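You operate a simulated robot arm through the tools that you are given. There is no shell and no other tool. Be economical: measure what you need, move in short steps, check, and stop when the job is done.

You are at the controls of a simulated robot arm. One attempt, no reset.

## Task
Unclip the white card, lay it aside and rub the purple scribble off the board.
Fine: card on the desk, eraser back. What is to be rubbed or washed off counts as gone when no trace of it is left.
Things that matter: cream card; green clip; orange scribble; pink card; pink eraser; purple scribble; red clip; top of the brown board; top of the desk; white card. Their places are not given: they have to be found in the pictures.

The check looks at the end state, three seconds after you hand in, the way a careful person would. Anything else that was tipped, shoved, dropped, spilled or broken makes it a failure.

## Robot
A 6-joint arm with a two-finger parallel gripper, fixed in place. Base frame: the origin is at the foot of the arm, x ahead of it, y to its left, z up; the work surface is at about z = 0.75. Readings come in m, degrees, newtons and seconds.
With the tool pointing down near the work surface it reaches from about 0.18 to 0.64 m from the base axis. Its first joint turns from -66.0 to 66.0 degrees. Payload 2.7 kg.
The TCP is the grasp point between the finger pads, 0.023 m short of the fingertips. In the tool frame z runs along the fingers and y along their closing line. Largest opening 0.094 m; finger width 0.038, thickness 0.01; the body of the gripper, 0.054 by 0.096 m, starts 0.039 m behind the TCP.
Orientation is that of the tool frame in the base frame, as a unit quaternion [w, x, y, z]. With the fingers straight down and closing along the base's y, the tool's x points along the base's -x, its y along +y and its z along -z.

## Interface
- The arm moves only by the tool step_arm. Its argument "series" is a list of rows, each a list of 7 numbers: the gripper command, from -1 (fully open) to 1 (shut), values between in proportion, then the shift along the tool's x, y, z in m, then the turn, a rotation vector about the tool's x, y, z in degrees. In form: [[claw, x, y, z, rx, ry, rz], ...]. A call has 1 to 10 rows; each row shifts and turns the commanded pose from where the row before left it, along the tool's axes as they then stand. Rows are played at 5 a second. More than 0.05 m and 8.6 degrees between two rows, or a gripper value outside its range, and nothing of the call is played. A pose out of reach is approached as far as the arm can. The call stops where the force on the tool passes 40 N (or 10 N more than at its start, if that is more) or the arm is blocked; 0.2 s more then pass. The fingers move at their own pace (about 0.045 m/s each) and stop on an object; they squeeze with about 25 N. The grip force told is the motor's: it shows also when the fingers shut on nothing. Time passes only in rows, and 0.2 s behind the last, so rows that do not move let the fingers close. It gives the time, the measured TCP pose, the force on the tool (base axes), the opening and the grip force at its end, in the units of the frame above (readings bear some noise), with the torque about the TCP (base axes, N m) and any sound that the robot's microphone picked up.
- Cameras (640 x 400 px; columns grow to the right, rows downward): "scene" is fixed at [0.0484, -0.4237, 1.4129]; the picture's right is [0.96, -0.28, 0.00], its down [-0.16, -0.53, -0.83] and it looks along [0.23, 0.80, -0.56] (base axes); focal length 348 px, centre (320, 200). "wrist" rides on the gripper at [0.086, 0.016, -0.074] in the tool frame; the picture's right is [-0.18, 0.98, 0.00], its down [-0.58, -0.11, -0.81] and it looks along [-0.79, -0.15, 0.59] (tool axes); focal length 243 px, centre (320, 200).
- get_image(camera): a new picture of that camera. No time passes.
- probe_pixels(camera, pixels): there is no depth. For up to 12 entries [column, row, z] of the newest picture of that camera ("zoom" is the newest enlarged one), the place [x, y] in the base frame at which the ray of that pixel passes the height z, good to about 0.002 m, but the place of the scene camera against the robot may be out by one fixed shift of up to 0.018 m in any direction. No time passes.
- enlarge(camera, box): a new picture of the part [left, top, right, bottom] of that camera's present view, enlarged. No time passes.
- hand_in(): hands the job in; it is judged then, once.

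Keep the steps short. Do not move on a guess: measure, check each grasp and each placing, and mend mistakes. In all there are 80 turns and 34 pictures (those below and enlarged ones count). Leave the gripper open and the arm clear of the work at the hand-in unless told otherwise, and finish with a single line.

The tools are called after ">>>" by a JSON object that holds its "method" and its "body". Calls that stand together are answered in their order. step_arm: Moves the arm, as the interface text tells. Its arguments: {"type":"object","properties":{"series":{"type":"array"}},"required":["series"]} The other tools are called the same way: get_image (camera) takes a picture; probe_pixels (camera, pixels) gives the place at which the rays of pixels pass given heights; enlarge (camera, box) takes an enlarged picture of a part of a camera's view; hand_in () hands the job in.

At the start:

```text
time: 0.0
tcp_pos: [0.3502, 0.3235, 1.0232]
ee_rot: [-0.001, 0.0, 1.0, 0.0]
wrist_force: [-0.5, -0.1, 0.7]
torque: [0.0, 0.0, 0.0]
grip_width: 0.094
gripper_force: 0.1
```

scene: 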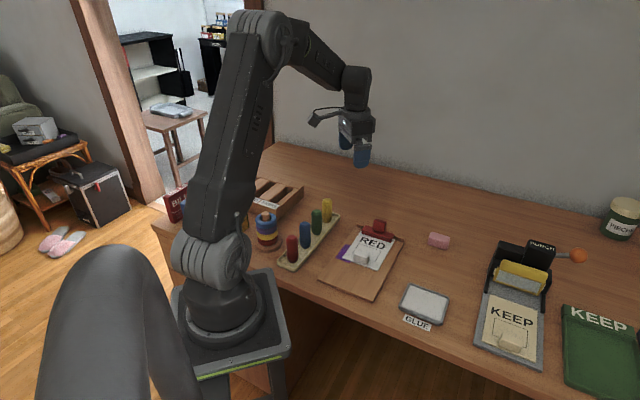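
wrist: 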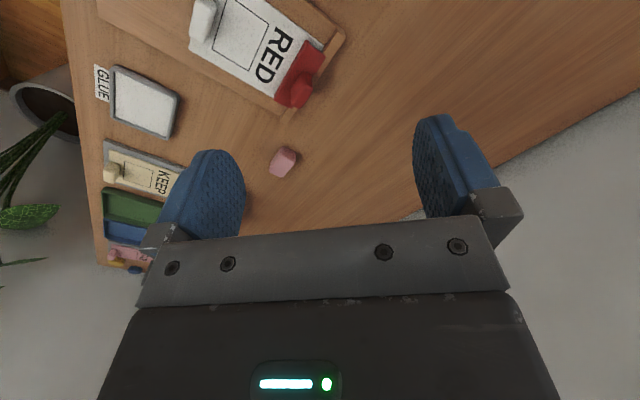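

I see a brown board with a white "RED" card under a red clip around scene (372,250), and a pink eraser at (438,240). I'll enlarge these areas.

>>> {"method": "enlarge", "body": {"camera": "scene", "box": [300, 200, 460, 300]}}

>>> {"method": "enlarge", "body": {"camera": "scene", "box": [460, 220, 640, 400]}}

>>> {"method": "enlarge", "body": {"camera": "wrist", "box": [60, 0, 380, 200]}}

```text
4.00 times, centred on (380, 250) of scene
```

zoom: 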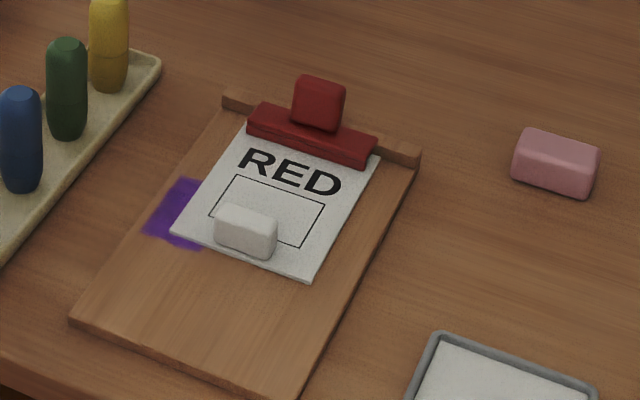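

```text
2.22 times, centred on (550, 310) of scene
```

zoom: 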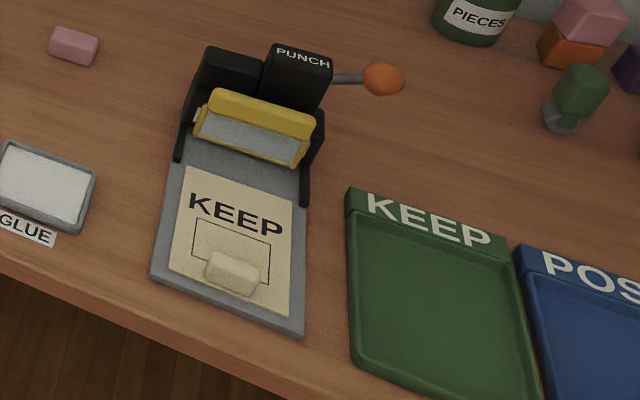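

```text
2.00 times, centred on (220, 100) of wrist
```

zoom: 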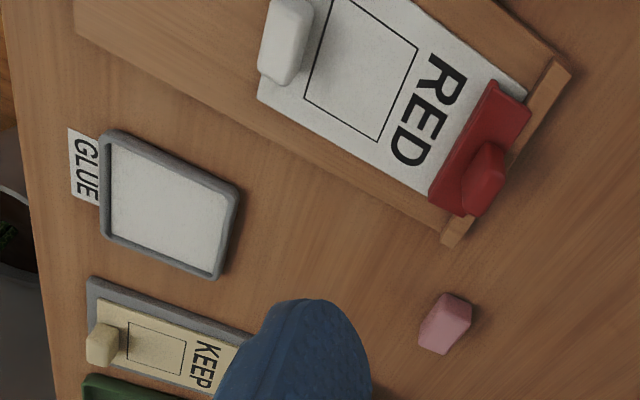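

The clip is a red bar with a knob, lying over the top edge of the card. The card has a white grip block, and the purple scribble runs partly under the card's left side. I'll measure these from both cameras.

>>> {"method": "get_image", "body": {"camera": "wrist"}}

>>> {"method": "probe_pixels", "body": {"camera": "wrist", "pixels": [[283, 162, 0.76], [283, 162, 0.75], [300, 90, 0.78], [300, 90, 0.8], [345, 32, 0.765], [283, 122, 0.765], [203, 18, 0.78], [311, 40, 0.77], [275, 102, 0.77], [188, 48, 0.765], [323, 45, 0.765]]}}

>>> {"method": "get_image", "body": {"camera": "scene"}}

>>> {"method": "probe_pixels", "body": {"camera": "scene", "pixels": [[438, 240, 0.76], [379, 225, 0.79], [361, 257, 0.78], [356, 224, 0.765], [405, 239, 0.765], [318, 280, 0.765], [372, 299, 0.765], [345, 253, 0.762], [336, 259, 0.762], [347, 245, 0.762], [344, 258, 0.765], [377, 269, 0.765]]}}

```text
28 pictures are left
```

wrist: 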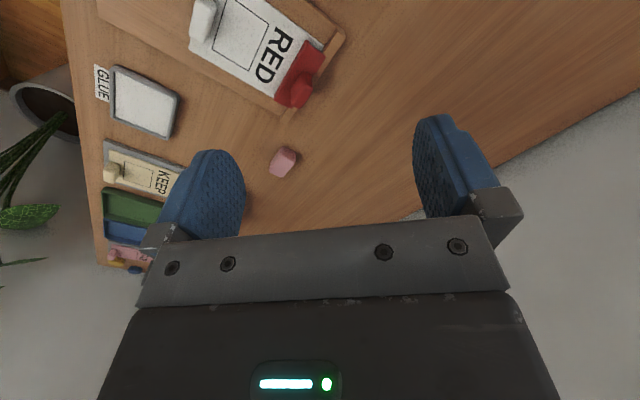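

```text
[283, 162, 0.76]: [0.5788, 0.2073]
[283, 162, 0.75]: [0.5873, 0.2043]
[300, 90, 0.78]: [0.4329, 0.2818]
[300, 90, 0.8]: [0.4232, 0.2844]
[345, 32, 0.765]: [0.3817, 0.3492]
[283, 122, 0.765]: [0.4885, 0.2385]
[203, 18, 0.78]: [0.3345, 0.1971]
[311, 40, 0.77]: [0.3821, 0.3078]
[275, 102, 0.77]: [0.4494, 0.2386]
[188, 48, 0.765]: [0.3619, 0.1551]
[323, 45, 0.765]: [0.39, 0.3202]
```

```text
27 pictures are left
```

scene: 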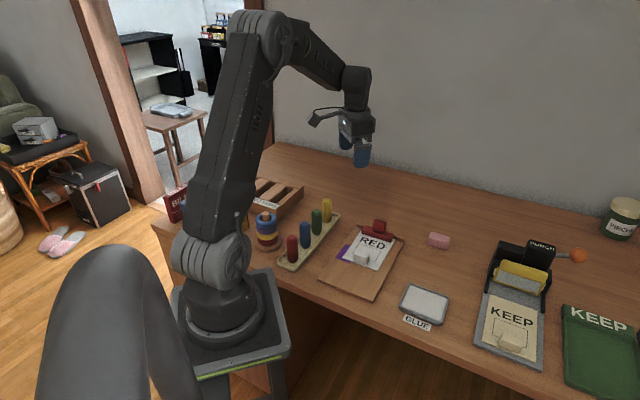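

```text
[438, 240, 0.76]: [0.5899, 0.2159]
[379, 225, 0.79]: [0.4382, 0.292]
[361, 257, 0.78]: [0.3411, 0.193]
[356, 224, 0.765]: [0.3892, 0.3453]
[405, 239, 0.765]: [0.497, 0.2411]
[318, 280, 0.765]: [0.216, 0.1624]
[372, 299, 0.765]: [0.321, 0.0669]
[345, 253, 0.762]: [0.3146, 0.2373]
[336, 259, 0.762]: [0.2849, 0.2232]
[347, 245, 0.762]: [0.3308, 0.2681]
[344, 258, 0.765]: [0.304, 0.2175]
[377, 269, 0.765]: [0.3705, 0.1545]
```

The two cameras agree to within about 1 cm, with the scene camera offset by roughly (+0.008, +0.008). I'll go closer over the clip to see how it works.

>>> {"method": "step_arm", "body": {"series": [[-1, -0.01, -0.01, 0.03, 0, 0, 0], [-1, -0.01, -0.01, 0.03, 0, 0, 0], [-1, -0.01, -0.01, 0.03, 0, 0, 0], [-1, 0, 0, 0, 0, 0, 0]]}}

>>> {"method": "get_image", "body": {"camera": "wrist"}}

```text
time: 1.0
tcp_pos: [0.3814, 0.2959, 0.9326]
ee_rot: [0.0, 0.0, 1.0, 0.001]
wrist_force: [0.5, 0.6, 0.2]
torque: [0.0, 0.01, -0.02]
grip_width: 0.0939
gripper_force: 0.0
```

```text
26 pictures are left
```

wrist: 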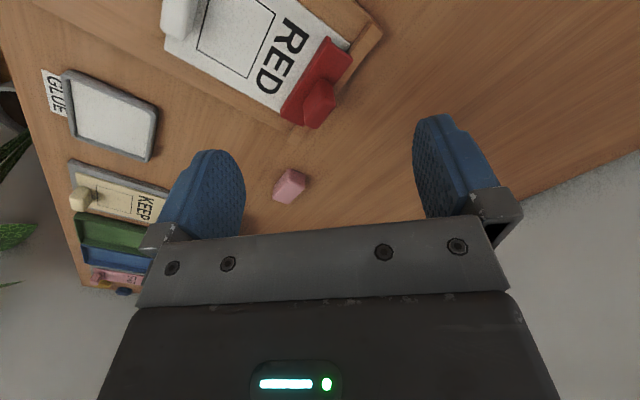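

>>> {"method": "enlarge", "body": {"camera": "wrist", "box": [240, 0, 400, 140]}}

>>> {"method": "enlarge", "body": {"camera": "scene", "box": [350, 210, 420, 250]}}

```text
2.86 times, centred on (320, 70) of wrist
```

zoom: 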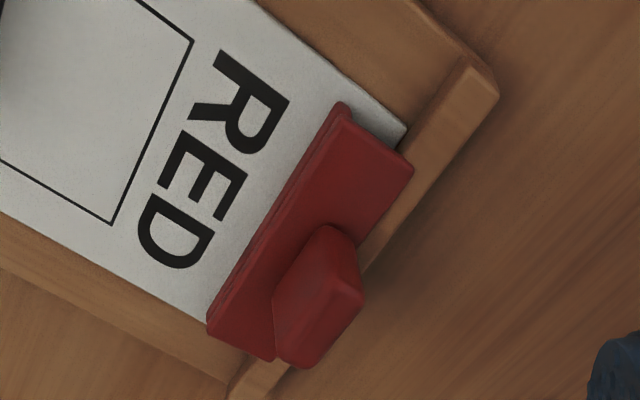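

```text
9.14 times, centred on (385, 230) of scene
```

zoom: 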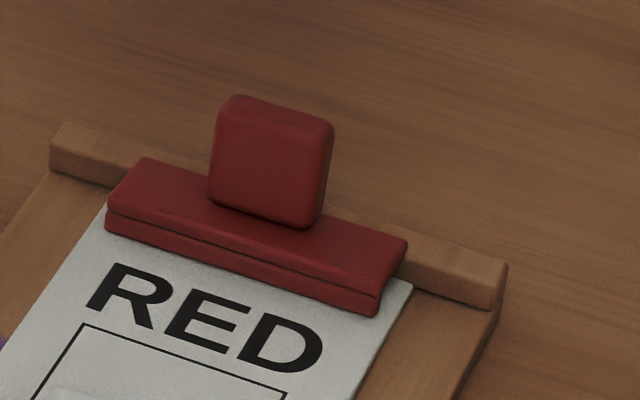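

The clip is a bar lying against the board's ledge with an upright knob in its middle. I'll measure the bar and knob corners.

>>> {"method": "probe_pixels", "body": {"camera": "wrist", "pixels": [[328.8, 36.8, 0.77], [352.2, 59.5, 0.77], [280.8, 111.3, 0.77], [302.5, 126, 0.77], [332, 87.5, 0.8], [334.7, 107, 0.8], [309.5, 126.7, 0.8], [323, 80, 0.775], [303, 102, 0.775], [381, 33, 0.765], [372, 24, 0.765], [286, 137, 0.765]]}}

>>> {"method": "probe_pixels", "body": {"camera": "zoom", "pixels": [[232, 97, 0.8], [333, 125, 0.8], [325, 138, 0.8], [210, 200, 0.775], [298, 226, 0.775], [140, 160, 0.775], [408, 240, 0.775], [105, 212, 0.77], [375, 300, 0.77]]}}

```text
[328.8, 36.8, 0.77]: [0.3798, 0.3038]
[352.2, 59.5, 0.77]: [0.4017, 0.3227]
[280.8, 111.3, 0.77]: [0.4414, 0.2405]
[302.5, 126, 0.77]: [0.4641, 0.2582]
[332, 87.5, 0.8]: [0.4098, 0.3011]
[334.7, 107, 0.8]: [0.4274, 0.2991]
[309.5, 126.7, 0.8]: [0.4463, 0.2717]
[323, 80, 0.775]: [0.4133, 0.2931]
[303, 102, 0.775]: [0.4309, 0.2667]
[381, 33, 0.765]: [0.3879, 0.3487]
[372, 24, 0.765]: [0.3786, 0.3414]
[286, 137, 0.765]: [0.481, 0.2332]
```

```text
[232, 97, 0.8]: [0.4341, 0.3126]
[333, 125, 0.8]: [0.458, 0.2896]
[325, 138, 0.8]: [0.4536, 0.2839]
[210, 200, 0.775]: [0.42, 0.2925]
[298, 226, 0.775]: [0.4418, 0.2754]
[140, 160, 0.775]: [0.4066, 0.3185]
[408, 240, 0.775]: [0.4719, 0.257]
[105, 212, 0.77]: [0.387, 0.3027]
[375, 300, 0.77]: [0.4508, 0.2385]
```

The bar centre is about (0.422, 0.281), its axis at about -45°, and the knob is 32 mm wide near (0.427, 0.284). I'll turn the tool so the fingers close along the bar and then look again.

>>> {"method": "step_arm", "body": {"series": [[-1, 0, 0, 0, 0, 0, -7.4], [-1, 0, 0, 0, 0, 0, -7.4], [-1, 0, 0, 0, 0, 0, -7.4], [-1, 0, 0, 0, 0, 0, -7.4], [-1, 0, 0, 0, 0, 0, -7.4], [-1, 0, 0, 0, 0, 0, -7.4], [-1, 0, 0, 0, 0, 0, 0]]}}

>>> {"method": "get_image", "body": {"camera": "wrist"}}

```text
time: 2.6
tcp_pos: [0.3791, 0.2936, 0.9344]
ee_rot: [0.001, -0.379, 0.925, 0.001]
wrist_force: [-0.5, -0.2, -0.1]
torque: [-0.03, -0.01, -0.02]
grip_width: 0.0938
gripper_force: 0.0
```

```text
23 pictures are left
```

wrist: 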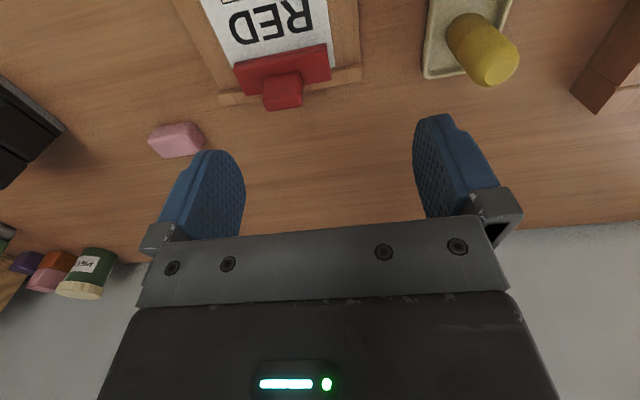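

>>> {"method": "enlarge", "body": {"camera": "wrist", "box": [210, 30, 370, 130]}}

```text
4.00 times, centred on (290, 80) of wrist
```

zoom: 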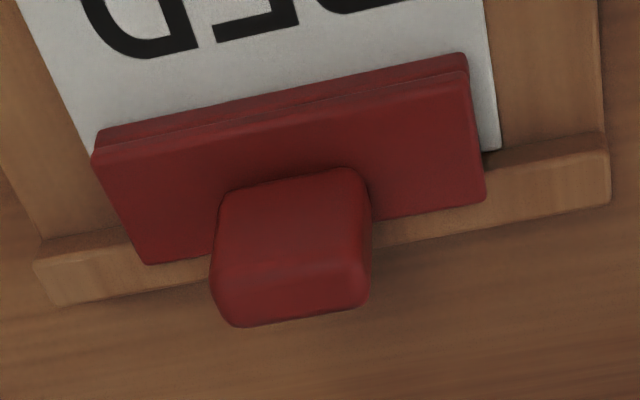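

>>> {"method": "probe_pixels", "body": {"camera": "zoom", "pixels": [[293, 183, 0.775], [293, 183, 0.78], [215, 285, 0.8], [365, 262, 0.8], [235, 325, 0.8], [365, 303, 0.8], [290, 273, 0.81], [145, 265, 0.775], [485, 200, 0.775], [95, 155, 0.775], [467, 75, 0.775], [607, 150, 0.77]]}}

```text
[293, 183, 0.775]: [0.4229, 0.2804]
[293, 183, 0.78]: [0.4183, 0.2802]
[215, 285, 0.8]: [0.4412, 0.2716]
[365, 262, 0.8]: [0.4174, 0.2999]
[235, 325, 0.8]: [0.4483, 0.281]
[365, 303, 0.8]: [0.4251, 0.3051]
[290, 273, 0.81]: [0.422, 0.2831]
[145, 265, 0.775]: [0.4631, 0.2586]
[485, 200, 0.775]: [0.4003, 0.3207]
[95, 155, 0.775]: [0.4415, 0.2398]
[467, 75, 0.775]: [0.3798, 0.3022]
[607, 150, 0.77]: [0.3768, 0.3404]
```

The knob centre is about (0.4275, 0.2875), with its top near 0.807 and the bar top near 0.777. I'll move above it to z≈0.845 and check.

>>> {"method": "step_arm", "body": {"series": [[-1, -0.015, -0.019, 0.02, 0, 0, 0], [-1, -0.015, -0.019, 0.02, 0, 0, 0], [-1, 0, 0, 0.025, 0, 0, 0], [-1, 0, 0, 0.025, 0, 0, 0], [-1, 0, 0, 0, 0, 0, 0]]}}

>>> {"method": "get_image", "body": {"camera": "wrist"}}

```text
time: 3.8
tcp_pos: [0.4278, 0.2873, 0.8436]
ee_rot: [0.001, -0.378, 0.926, 0.0]
wrist_force: [0.4, 0.1, 0.4]
torque: [0.01, 0.01, -0.02]
grip_width: 0.094
gripper_force: 0.1
```

```text
21 pictures are left
```

wrist: 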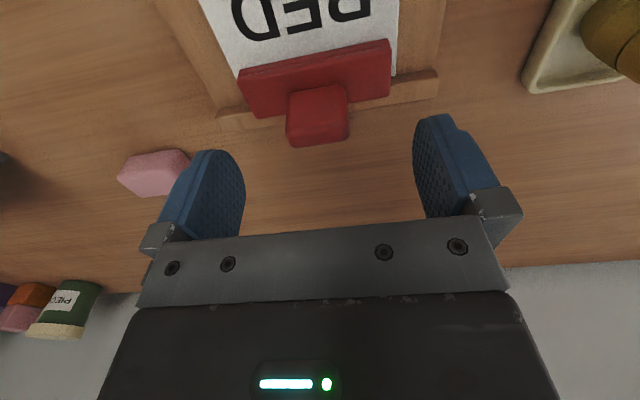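

>>> {"method": "probe_pixels", "body": {"camera": "wrist", "pixels": [[288, 128, 0.805], [348, 118, 0.805], [290, 144, 0.805], [348, 137, 0.805], [290, 95, 0.776], [344, 87, 0.776], [318, 90, 0.776]]}}

```text
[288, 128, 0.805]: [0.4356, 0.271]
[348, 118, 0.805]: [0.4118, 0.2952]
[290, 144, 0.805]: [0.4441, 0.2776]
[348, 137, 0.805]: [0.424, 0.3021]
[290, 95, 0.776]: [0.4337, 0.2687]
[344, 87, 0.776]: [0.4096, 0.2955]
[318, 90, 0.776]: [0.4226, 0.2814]
```

The knob's top centre measures (0.429, 0.2865), so the tool is well placed. I'll go down to z≈0.805 and close.

>>> {"method": "step_arm", "body": {"series": [[-1, 0, 0, 0.015, 0, 0, 0], [-1, 0, 0, 0.015, 0, 0, 0], [-1, 0, 0, 0.008, 0, 0, 0], [1, 0, 0, 0, 0, 0, 0], [1, 0, 0, 0, 0, 0, 0], [1, 0, 0, 0, 0, 0, 0], [1, 0, 0, 0, 0, 0, 0], [1, 0, 0, 0, 0, 0, 0]]}}

```text
time: 5.6
tcp_pos: [0.4277, 0.2862, 0.8034]
ee_rot: [0.0, -0.379, 0.925, 0.0]
wrist_force: [6.6, -5.0, -2.2]
torque: [-0.24, -0.28, 0.28]
grip_width: 0.0361
gripper_force: 44.6
```

The knob is gripped at 36 mm. I'll lift a little to see whether the clip lifts off or swings on a hinge.

>>> {"method": "step_arm", "body": {"series": [[1, 0, 0, -0.004, 0, 0, 0], [1, 0, 0, -0.004, 0, 0, 0], [1, 0, 0, 0, 0, 0, 0]]}}

>>> {"method": "get_image", "body": {"camera": "wrist"}}

```text
time: 6.0
tcp_pos: [0.4283, 0.2857, 0.8041]
ee_rot: [0.002, -0.379, 0.926, -0.001]
wrist_force: [5.7, 2.9, -8.2]
torque: [0.33, 0.11, 0.32]
grip_width: 0.0359
gripper_force: 45.1
stopped in row 2: the force on the tool passed its limit (the readings are from after the stop); the commanded pose is now the measured one
```

```text
20 pictures are left
```

wrist: 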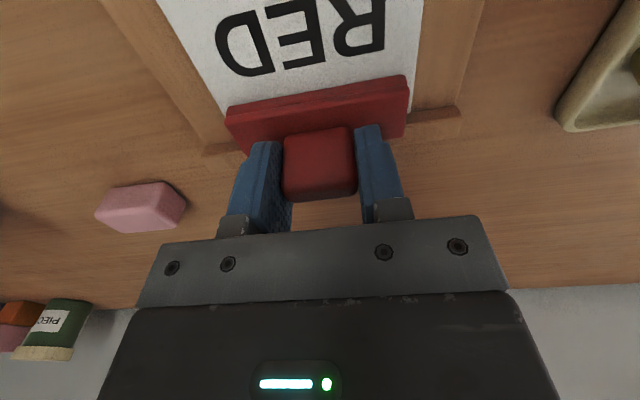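

A straight lift is resisted, so the clip looks hinged at the ledge. I'll try tilting the knob gently back, away from the card.

>>> {"method": "step_arm", "body": {"series": [[1, -0.0025, 0, -0.0005, 0, 4, 0], [1, -0.0025, 0, -0.0005, 0, 4, 0], [1, 0, 0, 0, 0, 0, 0]]}}

```text
time: 6.8
tcp_pos: [0.4305, 0.2894, 0.8045]
ee_rot: [-0.065, -0.379, 0.923, -0.027]
wrist_force: [4.5, -2.6, -1.7]
torque: [-0.05, -0.21, 0.79]
grip_width: 0.0356
gripper_force: 45.0
```

It yields with little force, so it's hinged. I'll carry on tilting along the arc.

>>> {"method": "step_arm", "body": {"series": [[1, -0.0022, 0, -0.0004, 0, 4, 0], [1, -0.0022, 0, -0.0004, 0, 4, 0], [1, -0.0022, 0, -0.0004, 0, 4, 0], [1, -0.0022, 0, -0.0004, 0, 4, 0], [1, 0, 0, 0, 0, 0, 0]]}}

>>> {"method": "enlarge", "body": {"camera": "scene", "box": [340, 190, 420, 240]}}

```text
time: 8.0
tcp_pos: [0.4386, 0.2962, 0.8054]
ee_rot: [-0.192, -0.37, 0.905, -0.079]
wrist_force: [9.2, -0.1, -4.3]
torque: [-0.28, -0.51, 1.17]
grip_width: 0.0359
gripper_force: 44.9
```

```text
8.00 times, centred on (380, 215) of scene
```

zoom: 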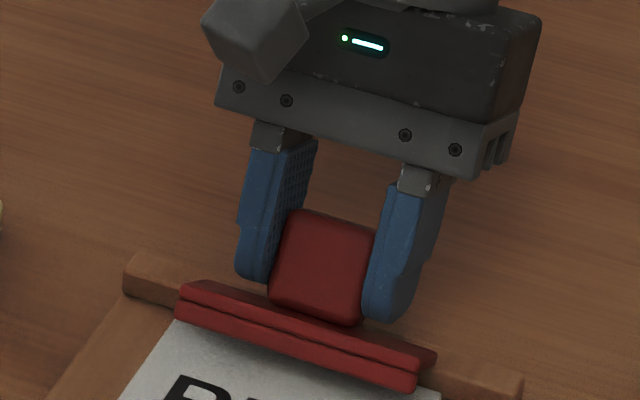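

>>> {"method": "step_arm", "body": {"series": [[1, -0.0022, 0, -0.0004, 0, 4, 0], [1, -0.0022, 0, -0.0004, 0, 4, 0], [1, -0.0022, 0, -0.0004, 0, 4, 0], [1, -0.0022, 0, -0.0004, 0, 4, 0], [1, -0.0022, 0, -0.0004, 0, 4, 0], [1, 0, 0, 0, 0, 0, 0]]}}

>>> {"method": "enlarge", "body": {"camera": "scene", "box": [340, 190, 420, 240]}}

```text
time: 9.0
tcp_pos: [0.4411, 0.299, 0.8042]
ee_rot: [-0.286, -0.362, 0.879, -0.119]
wrist_force: [6.4, 1.4, -5.8]
torque: [0.08, -0.23, 0.32]
grip_width: 0.036
gripper_force: 45.4
out of reach, approached as far as the arm can: row 4
stopped in row 4: the force on the tool passed its limit (the readings are from after the stop); the commanded pose is now the measured one
```

```text
8.00 times, centred on (380, 215) of scene
```

zoom: 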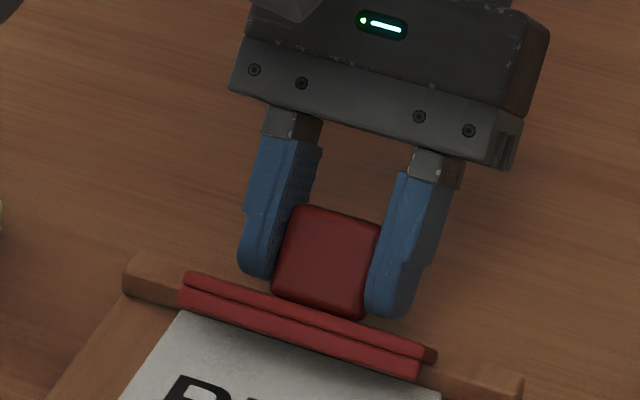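

The clip is open about 30° and the arm is at its reach limit for this tilt. I'll release the knob and see whether it stays open.

>>> {"method": "step_arm", "body": {"series": [[0.1, 0, 0, 0, 0, 0, 0], [0, 0, 0, 0, 0, 0, 0], [-0.2, 0, 0, 0, 0, 0, 0], [-0.4, 0, 0, 0, 0, 0, 0], [-0.4, 0, 0, 0, 0, 0, 0]]}}

>>> {"method": "enlarge", "body": {"camera": "scene", "box": [340, 190, 420, 240]}}

```text
time: 10.2
tcp_pos: [0.4405, 0.2985, 0.8027]
ee_rot: [-0.286, -0.36, 0.88, -0.118]
wrist_force: [0.6, 1.6, -0.7]
torque: [-0.04, 0.01, 0.02]
grip_width: 0.0658
gripper_force: 0.1
```

```text
8.00 times, centred on (380, 215) of scene
```

zoom: 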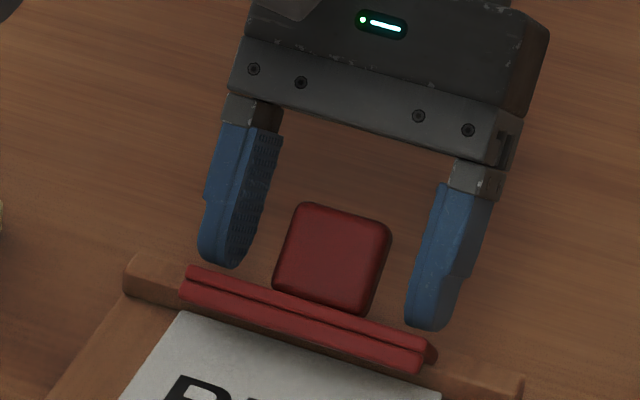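

It stays open. I'll retract, straighten the tool and look at it.

>>> {"method": "step_arm", "body": {"series": [[-1, 0, 0, -0.02, 0, 0, 0], [-1, 0, 0, -0.03, 0, 0, 0], [-1, 0, 0, -0.02, 0, -7, 0], [-1, 0, 0, -0.02, 0, -7, 0], [-1, 0, 0, 0, 0, -7, 0], [-1, 0, 0, 0, 0, -8, 0], [-1, 0, 0, 0, 0, -7, 0], [-1, 0, 0, 0, 0, 0, 0]]}}

>>> {"method": "get_image", "body": {"camera": "wrist"}}

```text
time: 12.0
tcp_pos: [0.4618, 0.323, 0.8804]
ee_rot: [0.001, -0.38, 0.925, -0.002]
wrist_force: [-0.6, 0.1, 0.3]
torque: [0.03, 0.02, 0.0]
grip_width: 0.0941
gripper_force: 0.1
out of reach, approached as far as the arm can: row 1, 2
```

```text
16 pictures are left
```

wrist: 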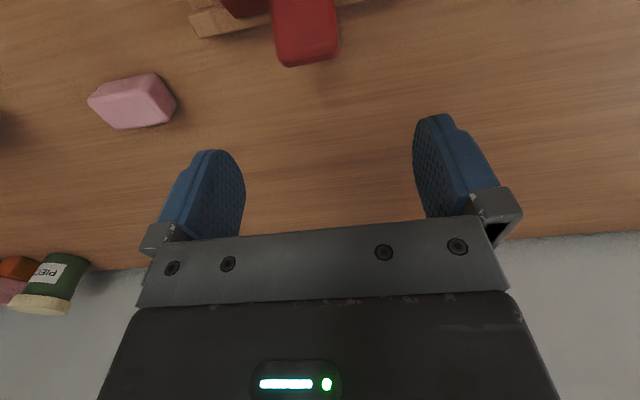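

The clip is open. Next I'll move back over the card's white grip block at about (0.335, 0.197), staying high.

>>> {"method": "step_arm", "body": {"series": [[-1, 0.03, 0, -0.03, 0, 0, 0], [-1, 0.04, 0, -0.01, 0, 0, 0], [-1, 0.04, 0, 0, 0, 0, 0], [-1, 0.04, 0, 0, 0, 0, 0], [-1, 0.04, 0, 0, 0, 0, 0], [-1, 0, 0, 0, 0, 0, 0]]}}

>>> {"method": "get_image", "body": {"camera": "wrist"}}

```text
time: 13.4
tcp_pos: [0.326, 0.1927, 0.9194]
ee_rot: [0.0, -0.379, 0.925, -0.001]
wrist_force: [-0.6, 0.0, -0.1]
torque: [0.02, 0.03, -0.01]
grip_width: 0.0941
gripper_force: 0.0
```

```text
15 pictures are left
```

wrist: 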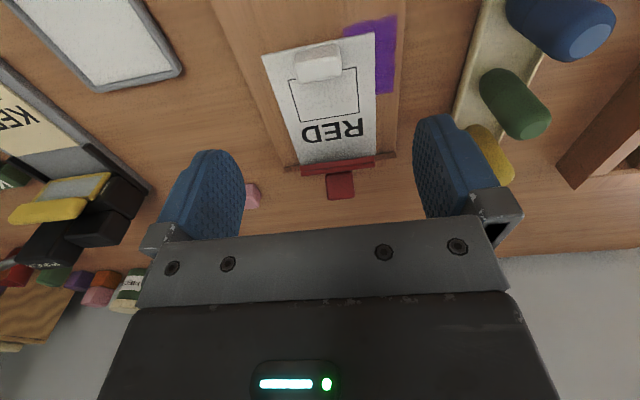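

I have a clear view of the card, block, scribble and surroundings. I'll measure them.

>>> {"method": "probe_pixels", "body": {"camera": "wrist", "pixels": [[295, 57, 0.785], [338, 45, 0.785], [341, 70, 0.785], [299, 80, 0.785], [262, 57, 0.762], [375, 32, 0.762], [377, 150, 0.762], [300, 164, 0.762], [344, 30, 0.762], [396, 15, 0.762], [394, 92, 0.762], [183, 70, 0.76]]}}

>>> {"method": "enlarge", "body": {"camera": "wrist", "box": [240, 0, 420, 112]}}

>>> {"method": "probe_pixels", "body": {"camera": "scene", "pixels": [[336, 195, 0.755], [322, 208, 0.755], [414, 284, 0.755], [399, 306, 0.755], [450, 297, 0.755], [429, 246, 0.755], [448, 250, 0.755], [449, 238, 0.755], [432, 232, 0.755], [492, 270, 0.755], [475, 340, 0.755], [340, 212, 0.755]]}}

```text
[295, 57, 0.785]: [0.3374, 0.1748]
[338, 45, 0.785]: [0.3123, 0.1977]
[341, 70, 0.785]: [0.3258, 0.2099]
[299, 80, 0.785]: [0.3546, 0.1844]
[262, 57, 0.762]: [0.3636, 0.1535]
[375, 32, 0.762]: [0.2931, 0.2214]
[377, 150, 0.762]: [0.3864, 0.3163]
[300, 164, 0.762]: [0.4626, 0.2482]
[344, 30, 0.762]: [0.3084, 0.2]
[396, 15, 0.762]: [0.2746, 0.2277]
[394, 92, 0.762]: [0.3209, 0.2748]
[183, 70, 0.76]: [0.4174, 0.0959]
```

```text
3.56 times, centred on (330, 56) of wrist
```

zoom: 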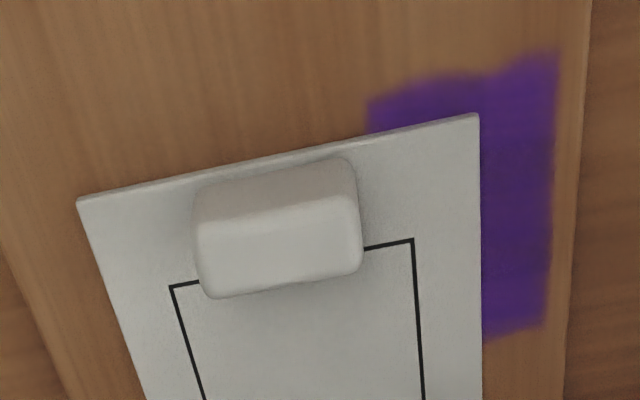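

```text
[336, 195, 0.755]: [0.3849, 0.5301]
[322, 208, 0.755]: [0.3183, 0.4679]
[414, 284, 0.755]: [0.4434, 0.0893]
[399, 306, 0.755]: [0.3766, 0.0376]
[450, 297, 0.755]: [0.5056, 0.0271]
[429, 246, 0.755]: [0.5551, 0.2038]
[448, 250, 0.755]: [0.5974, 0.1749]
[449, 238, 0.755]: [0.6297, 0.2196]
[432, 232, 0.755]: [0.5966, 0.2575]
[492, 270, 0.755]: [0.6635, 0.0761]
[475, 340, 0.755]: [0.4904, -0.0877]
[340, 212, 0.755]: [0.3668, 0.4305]
```

>>> {"method": "probe_pixels", "body": {"camera": "zoom", "pixels": [[197, 225, 0.785], [355, 197, 0.785], [362, 268, 0.785], [212, 297, 0.785], [205, 187, 0.764], [345, 158, 0.764], [275, 172, 0.764], [276, 211, 0.785], [276, 211, 0.78], [368, 100, 0.762], [558, 50, 0.762], [548, 325, 0.762]]}}

```text
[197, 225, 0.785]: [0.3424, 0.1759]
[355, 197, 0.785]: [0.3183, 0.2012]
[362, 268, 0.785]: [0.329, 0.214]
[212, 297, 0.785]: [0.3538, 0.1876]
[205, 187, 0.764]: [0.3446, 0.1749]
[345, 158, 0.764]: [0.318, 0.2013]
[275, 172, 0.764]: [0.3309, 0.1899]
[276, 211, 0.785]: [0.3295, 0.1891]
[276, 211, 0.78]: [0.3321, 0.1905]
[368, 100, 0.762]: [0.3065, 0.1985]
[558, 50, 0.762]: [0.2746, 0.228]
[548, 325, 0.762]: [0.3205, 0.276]
```

The block measures about 36 × 16 mm and 20 mm tall, centred at (0.336, 0.195). I'll align with it and go down to z≈0.795.

>>> {"method": "step_arm", "body": {"series": [[-1, -0.0085, -0.0056, 0.03, 0, 0, 0], [-1, 0, 0, 0.04, 0, 0, 0], [-1, 0, 0, 0.03, 0, 0, 0], [-1, 0, 0, 0.015, 0, 0, 0], [-1, 0, 0, 0.009, 0, 0, 0], [-1, 0, 0, 0, 0, 0, 0]]}}

>>> {"method": "get_image", "body": {"camera": "wrist"}}

```text
time: 14.8
tcp_pos: [0.3374, 0.1913, 0.7973]
ee_rot: [0.0, -0.38, 0.925, -0.002]
wrist_force: [0.9, -0.4, 0.3]
torque: [-0.05, -0.02, 0.01]
grip_width: 0.0943
gripper_force: 0.1
```

```text
13 pictures are left
```

wrist: 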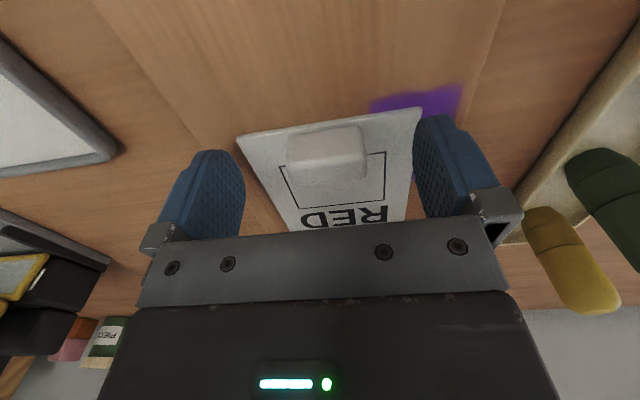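

The block is centred between the fingers. I'll go down the last 6 mm and close.

>>> {"method": "step_arm", "body": {"series": [[-1, 0, 0.001, 0.003, 0, 0, 0], [-1, 0, 0.001, 0.003, 0, 0, 0], [1, 0, 0, 0, 0, 0, 0], [1, 0, 0, 0, 0, 0, 0], [1, 0, 0, 0, 0, 0, 0], [1, 0, 0, 0, 0, 0, 0], [1, 0, 0, 0, 0, 0, 0]]}}

```text
time: 16.4
tcp_pos: [0.335, 0.1926, 0.7918]
ee_rot: [0.0, -0.379, 0.925, -0.002]
wrist_force: [-0.2, -0.2, -1.1]
torque: [0.0, -0.03, 0.02]
grip_width: 0.0392
gripper_force: 24.6
```

The block is held at 39 mm. I'll slide the card out from under the clip along the board, 4 cm towards the near end, and check the forces.

>>> {"method": "step_arm", "body": {"series": [[1, 0.004, 0, 0, 0, 0, 0], [1, 0.008, 0, -0.0005, 0, 0, 0], [1, 0.01, 0, -0.0005, 0, 0, 0], [1, 0.01, 0, 0, 0, 0, 0], [1, 0.01, 0, 0, 0, 0, 0], [1, 0, 0, 0, 0, 0, 0]]}}

>>> {"method": "get_image", "body": {"camera": "scene"}}

```text
time: 17.8
tcp_pos: [0.3054, 0.1637, 0.7918]
ee_rot: [0.0, -0.38, 0.925, -0.002]
wrist_force: [0.2, 1.1, 1.3]
torque: [-0.03, 0.01, -0.01]
grip_width: 0.039
gripper_force: 25.4
```

```text
12 pictures are left
```

scene: 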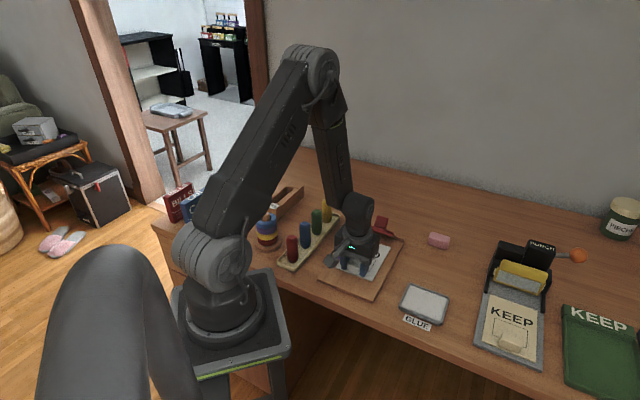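

The card slid free. I'll lift it and carry it over the ledge to the clear desk behind the board, with the block target at (0.46, 0.388).

>>> {"method": "step_arm", "body": {"series": [[1, 0, 0, -0.03, 0, 0, 0], [1, 0, 0, -0.04, 0, 0, 0], [1, 0, 0, -0.04, 0, 0, 0], [1, -0.04, 0, 0, 0, 0, 0], [1, -0.045, 0.0, 0, 0, 0, 0], [1, -0.045, 0.01, 0, 0, 0, 0], [1, -0.045, 0.02, 0, 0, 0, 0], [1, -0.045, 0.0214, 0, 0, 0, 0], [1, -0.0475, 0, 0, 0, 0, 0], [1, 0, 0, 0, 0, 0, 0]]}}

>>> {"method": "get_image", "body": {"camera": "scene"}}

```text
time: 20.0
tcp_pos: [0.4609, 0.3894, 0.9004]
ee_rot: [-0.002, -0.38, 0.925, -0.002]
wrist_force: [0.0, -0.3, -0.2]
torque: [-0.05, 0.01, 0.02]
grip_width: 0.0389
gripper_force: 25.1
```

```text
11 pictures are left
```

scene: 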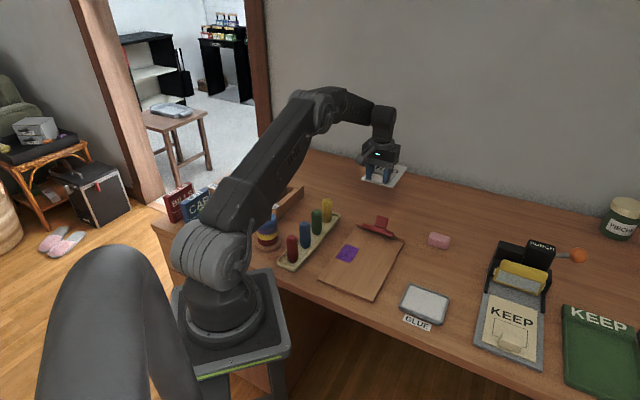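

The card is held over clear desk and the scribble is fully exposed. I'll lower it.

>>> {"method": "step_arm", "body": {"series": [[1, 0, 0, 0.04, 0, 0, 0], [1, 0, 0, 0.04, 0, 0, 0], [1, 0, 0, 0.02, 0, 0, 0], [1, 0, 0, 0.008, 0, 0, 0], [1, 0, 0, 0.004, 0, 0, 0], [1, 0, 0, 0.002, 0, 0, 0], [1, 0, 0, 0.002, 0, 0, 0], [1, 0, 0, 0, 0, 0, 0]]}}

```text
time: 21.8
tcp_pos: [0.4593, 0.3869, 0.7848]
ee_rot: [0.0, -0.379, 0.925, -0.002]
wrist_force: [-0.2, 1.0, -0.4]
torque: [-0.04, 0.04, -0.01]
grip_width: 0.0387
gripper_force: 24.7
```

>>> {"method": "step_arm", "body": {"series": [[1, 0, 0, 0.0015, 0, 0, 0], [1, 0, 0, 0.0015, 0, 0, 0], [1, 0, 0, 0.001, 0, 0, 0], [1, 0, 0, 0, 0, 0, 0]]}}

```text
time: 22.8
tcp_pos: [0.4587, 0.3875, 0.7813]
ee_rot: [0.0, -0.38, 0.925, -0.002]
wrist_force: [0.5, 0.7, 0.7]
torque: [0.02, 0.0, 0.03]
grip_width: 0.0387
gripper_force: 25.1
```

>>> {"method": "step_arm", "body": {"series": [[1, 0, 0, 0.001, 0, 0, 0], [1, 0, 0, 0.001, 0, 0, 0], [1, 0, 0, 0, 0, 0, 0]]}}

>>> {"method": "enlarge", "body": {"camera": "scene", "box": [330, 150, 450, 260]}}

```text
time: 23.6
tcp_pos: [0.4607, 0.3883, 0.781]
ee_rot: [0.001, -0.38, 0.925, -0.002]
wrist_force: [-3.0, -0.5, 13.1]
torque: [0.02, 0.16, 0.08]
grip_width: 0.0387
gripper_force: 25.5
```

```text
3.64 times, centred on (390, 205) of scene
```

zoom: 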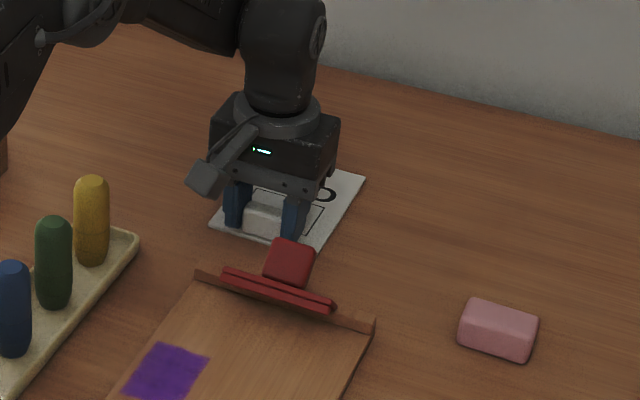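

The card rests on the desk, with contact at 13 N. I'll release it and rise straight up.

>>> {"method": "step_arm", "body": {"series": [[0, 0, 0, -0.001, 0, 0, 0], [-0.6, 0, 0, 0, 0, 0, 0], [-1, 0, 0, 0, 0, 0, 0], [-1, 0, 0, 0, 0, 0, 0], [-1, 0, 0, -0.02, 0, 0, 0], [-1, 0, 0, -0.05, 0, 0, 0], [-1, 0, 0, -0.05, 0, 0, 0], [-1, 0, 0, 0, 0, 0, 0]]}}

>>> {"method": "step_arm", "body": {"series": [[-1, 0.013, -0.043, 0, 0, 0, 0], [-1, 0.013, -0.043, 0, 0, 0, 0], [-1, 0.013, -0.043, 0, 0, 0, 0], [-1, 0.013, -0.044, 0, 0, 0, 0], [-1, 0, 0, 0, 0, 0, 8], [-1, 0, 0, 0, 0, 0, 8], [-1, 0, 0, 0, 0, 0, 8], [-1, 0, 0, 0, 0, 0, 8], [-1, 0, 0, 0, 0, 0, 8], [-1, 0, 0, 0, 0, 0, 0]]}}

>>> {"method": "step_arm", "body": {"series": [[-1, 0, 0, 0, 0, 0, 8], [-1, 0, 0, 0, 0, 0, 8], [-1, 0, 0, 0, 0, 0, 8], [-1, 0, 0, 0, 0, 0, 8], [-1, 0, 0, 0, 0, 0, 7.5], [-1, 0, 0, 0, 0, 0, 0]]}}

>>> {"method": "get_image", "body": {"camera": "wrist"}}

```text
time: 25.4
tcp_pos: [0.4599, 0.3881, 0.901]
ee_rot: [0.0, -0.38, 0.925, -0.002]
wrist_force: [0.2, -0.7, 0.1]
torque: [0.02, 0.0, 0.0]
grip_width: 0.094
gripper_force: 0.2
```

```text
time: 27.6
tcp_pos: [0.5436, 0.2281, 0.8999]
ee_rot: [0.001, -0.04, 0.999, -0.001]
wrist_force: [-0.7, -0.6, 0.6]
torque: [-0.01, 0.0, -0.01]
grip_width: 0.0939
gripper_force: 0.0
```

```text
time: 29.0
tcp_pos: [0.545, 0.2277, 0.9014]
ee_rot: [0.001, 0.301, 0.954, -0.002]
wrist_force: [-0.2, 0.2, -0.3]
torque: [-0.03, -0.01, -0.01]
grip_width: 0.0939
gripper_force: 0.1
```

```text
9 pictures are left
```

wrist: 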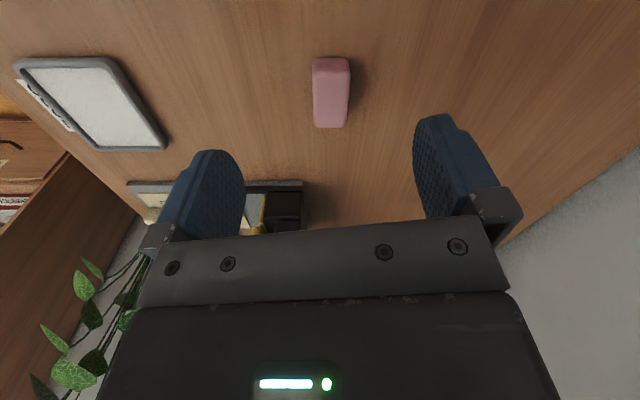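

>>> {"method": "probe_pixels", "body": {"camera": "wrist", "pixels": [[313, 59, 0.752], [349, 58, 0.752], [313, 73, 0.772], [350, 71, 0.772], [316, 127, 0.772], [346, 126, 0.772], [331, 100, 0.772]]}}

>>> {"method": "enlarge", "body": {"camera": "wrist", "box": [280, 40, 380, 140]}}

```text
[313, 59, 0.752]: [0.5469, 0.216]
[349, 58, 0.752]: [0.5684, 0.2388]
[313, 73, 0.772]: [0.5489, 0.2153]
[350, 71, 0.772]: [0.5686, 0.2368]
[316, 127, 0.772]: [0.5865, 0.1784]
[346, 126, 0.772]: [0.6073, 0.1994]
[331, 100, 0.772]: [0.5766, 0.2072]
```

```text
4.00 times, centred on (330, 90) of wrist
```

zoom: 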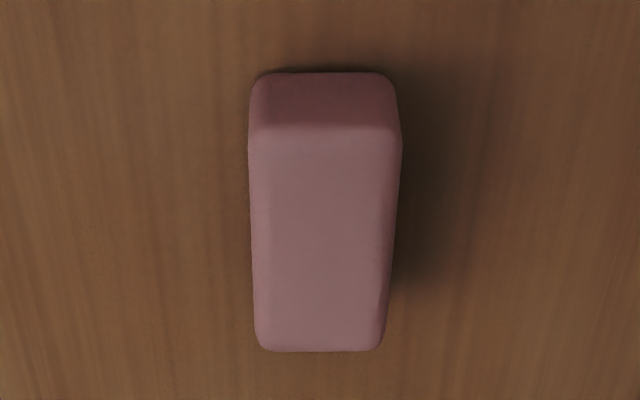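

The eraser centre is (0.578, 0.2075), 53 × 29 × 22 mm, with its long axis at -44.4°. That is parallel to the board's top edge. I'll turn 9.6° more, align with it and go partway down.

>>> {"method": "step_arm", "body": {"series": [[-1, 0, 0, 0, 0, 0, 4.8], [-1, 0, 0, 0, 0, 0, 4.8], [-1, -0.0375, 0.0086, 0.02, 0, 0, 0], [-1, 0, 0, 0.04, 0, 0, 0], [-1, 0, 0, 0.03, 0, 0, 0], [-1, 0, 0, 0, 0, 0, 0]]}}

>>> {"method": "get_image", "body": {"camera": "wrist"}}

```text
time: 30.4
tcp_pos: [0.5776, 0.2077, 0.8117]
ee_rot: [0.002, 0.378, 0.926, -0.002]
wrist_force: [0.0, 0.7, 0.4]
torque: [0.0, 0.02, 0.0]
grip_width: 0.0941
gripper_force: 0.0
```

```text
7 pictures are left
```

wrist: 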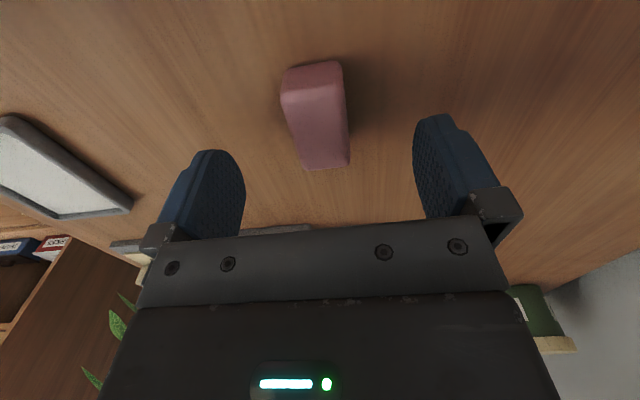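

>>> {"method": "probe_pixels", "body": {"camera": "wrist", "pixels": [[282, 98, 0.771], [343, 86, 0.771], [304, 169, 0.771], [349, 163, 0.771]]}}

```text
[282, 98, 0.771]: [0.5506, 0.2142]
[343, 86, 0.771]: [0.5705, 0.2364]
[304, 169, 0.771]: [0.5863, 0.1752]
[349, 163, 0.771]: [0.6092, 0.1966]
```

The eraser is centred at (0.579, 0.206). I'll go down to z≈0.780 and grip it.

>>> {"method": "step_arm", "body": {"series": [[-1, -0.001, 0, 0.015, 0, 0, 0], [-1, 0, 0, 0.011, 0, 0, 0], [-1, 0, 0, 0.005, 0, 0, 0], [0, 0, 0, 0, 0, 0, 0], [1, 0, 0, 0, 0, 0, 0], [1, 0, 0, 0, 0, 0, 0], [1, 0, 0, 0, 0, 0, 0], [1, 0, 0, 0, 0, 0, 0], [1, 0, 0, 0, 0, 0, 0]]}}

```text
time: 32.4
tcp_pos: [0.5783, 0.2079, 0.7815]
ee_rot: [0.002, 0.378, 0.926, -0.002]
wrist_force: [0.4, -0.5, -1.1]
torque: [0.04, 0.0, 0.04]
grip_width: 0.0314
gripper_force: 24.6
```

The eraser is gripped at 31 mm. I'll lift it and carry it over the scribble, whose centre is about (0.313, 0.236) in base axes.

>>> {"method": "step_arm", "body": {"series": [[1, 0, 0, -0.04, 0, 0, 0], [1, 0, 0, -0.05, 0, 0, 0], [1, 0.0348, -0.0277, 0, 0, 0, 0], [1, 0.0348, -0.0277, 0, 0, 0, 0], [1, 0.0348, -0.0277, 0, 0, 0, 0], [1, 0.0348, -0.0277, 0, 0, 0, 0], [1, 0.0348, -0.0277, 0, 0, 0, 0], [1, 0.0348, -0.0277, 0, 0, 0, 0], [1, 0, 0, 0, 0, 0, 0]]}}

>>> {"method": "enlarge", "body": {"camera": "scene", "box": [280, 180, 440, 280]}}

```text
time: 34.4
tcp_pos: [0.3125, 0.2356, 0.8684]
ee_rot: [0.001, 0.379, 0.926, -0.001]
wrist_force: [0.6, -0.9, -0.5]
torque: [0.02, 0.0, 0.01]
grip_width: 0.0313
gripper_force: 25.3
```

```text
4.00 times, centred on (360, 230) of scene
```

zoom: 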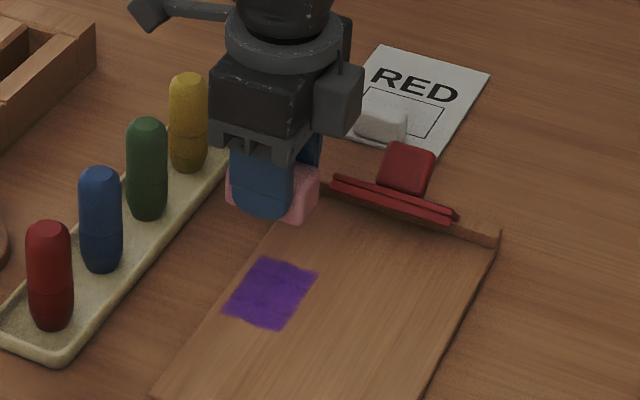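

The camera bracket points toward the pegs in this orientation, so I'll check the clearance. I'll also re-measure the scribble.

>>> {"method": "probe_pixels", "body": {"camera": "zoom", "pixels": [[148, 212, 0.76], [147, 130, 0.83], [102, 262, 0.76], [100, 178, 0.83], [190, 162, 0.76], [262, 256, 0.761], [318, 264, 0.761], [274, 330, 0.761], [222, 306, 0.761], [330, 190, 0.761], [152, 393, 0.761]]}}

```text
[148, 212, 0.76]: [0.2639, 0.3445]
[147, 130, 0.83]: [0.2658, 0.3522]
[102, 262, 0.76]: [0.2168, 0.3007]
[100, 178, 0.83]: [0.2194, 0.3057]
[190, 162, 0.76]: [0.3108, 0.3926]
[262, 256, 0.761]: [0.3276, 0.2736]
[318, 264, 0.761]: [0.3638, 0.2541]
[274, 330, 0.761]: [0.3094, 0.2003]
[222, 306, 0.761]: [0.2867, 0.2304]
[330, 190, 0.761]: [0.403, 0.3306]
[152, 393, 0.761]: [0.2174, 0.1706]
```

The pegs top out near 0.83, which is tight under the camera bracket. I'll turn the tool 90° so the bracket faces the bottom of the board, while still high.

>>> {"method": "step_arm", "body": {"series": [[1, 0, 0, -0.01, 0, 0, -8.1], [1, 0, 0, 0, 0, 0, -8.1], [1, 0, 0, 0, 0, 0, -8.1], [1, 0, 0, 0, 0, 0, -8.1], [1, 0, 0, 0, 0, 0, -8.1], [1, 0, 0, 0, 0, 0, -8.1], [1, 0, 0, 0, 0, 0, -8.1], [1, 0, 0, 0, 0, 0, -8.1]]}}

>>> {"method": "step_arm", "body": {"series": [[1, 0, 0, 0, 0, 0, -8.1], [1, 0, 0, 0, 0, 0, -8.1], [1, 0, 0, 0, 0, 0, -8.2], [1, 0, 0, 0, 0, 0, 0]]}}

```text
time: 36.2
tcp_pos: [0.3128, 0.2358, 0.8796]
ee_rot: [0.0, -0.177, 0.984, -0.002]
wrist_force: [0.4, 0.5, 0.1]
torque: [0.02, 0.0, -0.02]
grip_width: 0.0313
gripper_force: 25.5
```

```text
time: 37.2
tcp_pos: [0.3109, 0.2344, 0.8794]
ee_rot: [0.0, -0.382, 0.924, -0.002]
wrist_force: [0.3, 0.0, -0.4]
torque: [-0.02, 0.04, -0.03]
grip_width: 0.0314
gripper_force: 24.9
```

Now I'll go down to just above the board, starting at the near end of the scribble.

>>> {"method": "step_arm", "body": {"series": [[1, 0.02, -0.006, 0.03, 0, 0, 0], [1, 0, 0, 0.035, 0, 0, 0], [1, 0, 0, 0.018, 0, 0, 0], [1, 0, 0, 0.002, 0, 0, 0], [1, 0, 0, 0.001, 0, 0, 0], [1, 0, 0, 0, 0, 0, 0]]}}

```text
time: 38.6
tcp_pos: [0.3046, 0.2168, 0.7951]
ee_rot: [0.0, -0.38, 0.925, -0.002]
wrist_force: [0.3, 0.0, 0.1]
torque: [-0.01, -0.01, 0.03]
grip_width: 0.0312
gripper_force: 24.5
```

>>> {"method": "step_arm", "body": {"series": [[1, 0, 0, 0.001, 0, 0, 0], [1, 0, 0, 0.001, 0, 0, 0], [1, 0, 0, 0.001, 0, 0, 0], [1, 0, 0, 0, 0, 0, 0]]}}

```text
time: 39.6
tcp_pos: [0.3036, 0.2161, 0.791]
ee_rot: [-0.001, -0.381, 0.925, -0.002]
wrist_force: [0.1, 0.0, -1.3]
torque: [-0.01, -0.03, -0.01]
grip_width: 0.0316
gripper_force: 24.8
```

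>>> {"method": "step_arm", "body": {"series": [[1, 0, 0, 0.001, 0, 0, 0], [1, 0, 0, 0.001, 0, 0, 0], [1, 0, 0, 0, 0, 0, 0]]}}

```text
time: 40.4
tcp_pos: [0.3031, 0.2173, 0.7897]
ee_rot: [0.002, -0.381, 0.925, -0.002]
wrist_force: [-3.4, -6.2, 38.4]
torque: [-0.07, 0.04, 0.02]
grip_width: 0.032
gripper_force: 25.4
```

Contact is stiff at 38 N. I'll back off 0.7 mm and make a first short stroke to read the force.

>>> {"method": "step_arm", "body": {"series": [[1, 0, 0, -0.0007, 0, 0, 0], [1, -0.005, 0, 0, 0, 0, 0], [1, -0.005, 0, 0, 0, 0, 0]]}}

```text
time: 41.2
tcp_pos: [0.3077, 0.2243, 0.7891]
ee_rot: [0.001, -0.381, 0.925, -0.001]
wrist_force: [-2.7, -4.0, 4.8]
torque: [-0.15, 0.21, 0.05]
grip_width: 0.0314
gripper_force: 25.5
```

Force is about 5 N, which is good for rubbing. I'll sweep.

>>> {"method": "step_arm", "body": {"series": [[1, -0.0133, 0, 0, 0, 0, 0], [1, -0.0133, 0, 0, 0, 0, 0], [1, -0.0133, 0, 0, 0, 0, 0], [1, 0, -0.011, 0, 0, 0, 0], [1, 0.0133, 0, 0, 0, 0, 0], [1, 0.0133, 0, 0, 0, 0, 0], [1, 0.0133, 0, 0, 0, 0, 0], [1, 0.0133, 0, 0, 0, 0, 0]]}}

```text
time: 43.0
tcp_pos: [0.3079, 0.2056, 0.7891]
ee_rot: [0.0, -0.38, 0.925, -0.001]
wrist_force: [-0.5, 0.1, -0.4]
torque: [-0.03, -0.03, 0.03]
grip_width: 0.0312
gripper_force: 24.9
```

Contact is slight here, so I'll press 0.5 mm more and continue.

>>> {"method": "step_arm", "body": {"series": [[1, 0, 0, 0.0005, 0, 0, 0], [1, -0.0133, 0, 0, 0, 0, 0], [1, -0.0133, 0, 0, 0, 0, 0], [1, -0.0133, 0, 0, 0, 0, 0], [1, -0.0133, 0, 0, 0, 0, 0], [1, 0, 0.012, 0, 0, 0, 0]]}}

```text
time: 44.4
tcp_pos: [0.337, 0.2515, 0.7887]
ee_rot: [0.0, -0.382, 0.924, -0.003]
wrist_force: [1.8, -1.7, 2.7]
torque: [-0.06, 0.04, 0.07]
grip_width: 0.0315
gripper_force: 25.1
```

>>> {"method": "step_arm", "body": {"series": [[1, 0, 0.002, 0.0002, 0, 0, 0], [1, 0.0133, 0, 0, 0, 0, 0], [1, 0.0133, 0, 0, 0, 0, 0], [1, 0.0133, 0, 0, 0, 0, 0], [1, 0.0133, 0, 0, 0, 0, 0], [1, 0, 0.01, 0, 0, 0, 0], [1, -0.0133, 0, 0, 0, 0, 0], [1, -0.0133, 0, 0, 0, 0, 0], [1, -0.0133, 0, 0, 0, 0, 0], [1, -0.0133, 0, 0, 0, 0, 0]]}}

```text
time: 46.6
tcp_pos: [0.3289, 0.2626, 0.7883]
ee_rot: [0.0, -0.38, 0.925, -0.002]
wrist_force: [-1.4, -1.2, 2.1]
torque: [0.01, 0.12, 0.02]
grip_width: 0.0311
gripper_force: 25.5
```

>>> {"method": "step_arm", "body": {"series": [[1, 0, 0.008, 0, 0, 0, 0], [1, 0.0133, 0, 0, 0, 0, 0], [1, 0.0133, 0, 0, 0, 0, 0], [1, 0.0133, 0, 0, 0, 0, 0], [1, 0.0133, 0, 0, 0, 0, 0], [1, 0, 0, -0.03, 0, 0, 0], [1, 0.02, 0, -0.04, 0, 0, 0], [1, 0.04, -0.03, -0.02, 0, 0, 0], [1, 0.0, -0.03, 0, 0, 0, 0], [1, 0, 0, 0, 0, 0, 0]]}}

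>>> {"method": "enlarge", "body": {"camera": "wrist", "box": [220, 0, 460, 200]}}

```text
refused: row 8 steps farther than a row can; nothing moved
```

```text
2.00 times, centred on (340, 100) of wrist
```

zoom: 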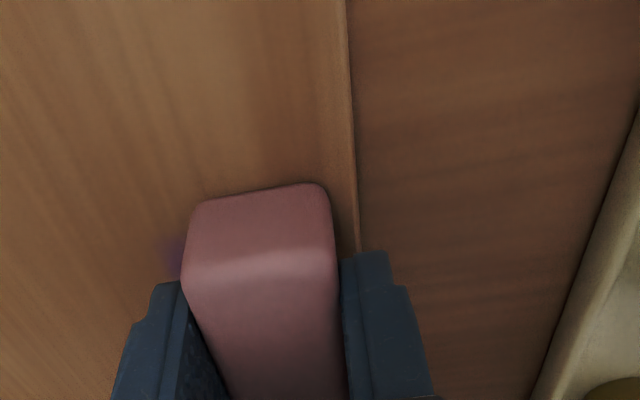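

Most of it is gone, but a faint trace shows at zoom (172,255). I'll locate it.

>>> {"method": "probe_pixels", "body": {"camera": "zoom", "pixels": [[172, 255, 0.761], [178, 230, 0.761], [262, 190, 0.761], [357, 240, 0.761]]}}

```text
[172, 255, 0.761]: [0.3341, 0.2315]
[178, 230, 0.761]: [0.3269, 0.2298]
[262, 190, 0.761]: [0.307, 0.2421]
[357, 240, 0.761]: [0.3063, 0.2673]
```

The trace is at u≈0.40, r≈0.07 (on the card side), where contact was light. I'll finish the left edge and go over that strip again with slightly more pressure.

>>> {"method": "step_arm", "body": {"series": [[1, 0, 0.008, 0, 0, 0, 0], [1, 0.0133, 0, 0, 0, 0, 0], [1, 0.0133, 0, 0, 0, 0, 0], [1, 0.0133, 0, 0, 0, 0, 0], [1, 0.0133, 0, 0, 0, 0, 0], [1, 0, -0.016, 0.0001, 0, 0, 0], [1, 0, -0.016, 0.0001, 0, 0, 0], [1, -0.015, 0, 0, 0, 0, 0], [1, -0.015, 0, 0, 0, 0, 0], [1, -0.013, 0, 0, 0, 0, 0]]}}

>>> {"method": "step_arm", "body": {"series": [[1, -0.012, 0, 0.0002, 0, 0, 0], [1, 0, -0.006, 0, 0, 0, 0], [1, 0.0133, 0, 0, 0, 0, 0], [1, 0.0133, 0, 0, 0, 0, 0], [1, 0.0133, 0, 0, 0, 0, 0], [1, 0.0133, 0, 0, 0, 0, 0], [1, 0, 0.01, 0, 0, 0, 0]]}}

```text
time: 48.8
tcp_pos: [0.3368, 0.2376, 0.7886]
ee_rot: [-0.001, -0.382, 0.924, -0.003]
wrist_force: [-1.3, -2.9, 3.3]
torque: [-0.13, 0.13, 0.05]
grip_width: 0.0312
gripper_force: 25.0
```

```text
time: 50.4
tcp_pos: [0.3052, 0.2091, 0.789]
ee_rot: [-0.001, -0.381, 0.925, -0.003]
wrist_force: [11.7, -12.3, 19.7]
torque: [-0.59, 0.05, 0.35]
grip_width: 0.0313
gripper_force: 24.7
```

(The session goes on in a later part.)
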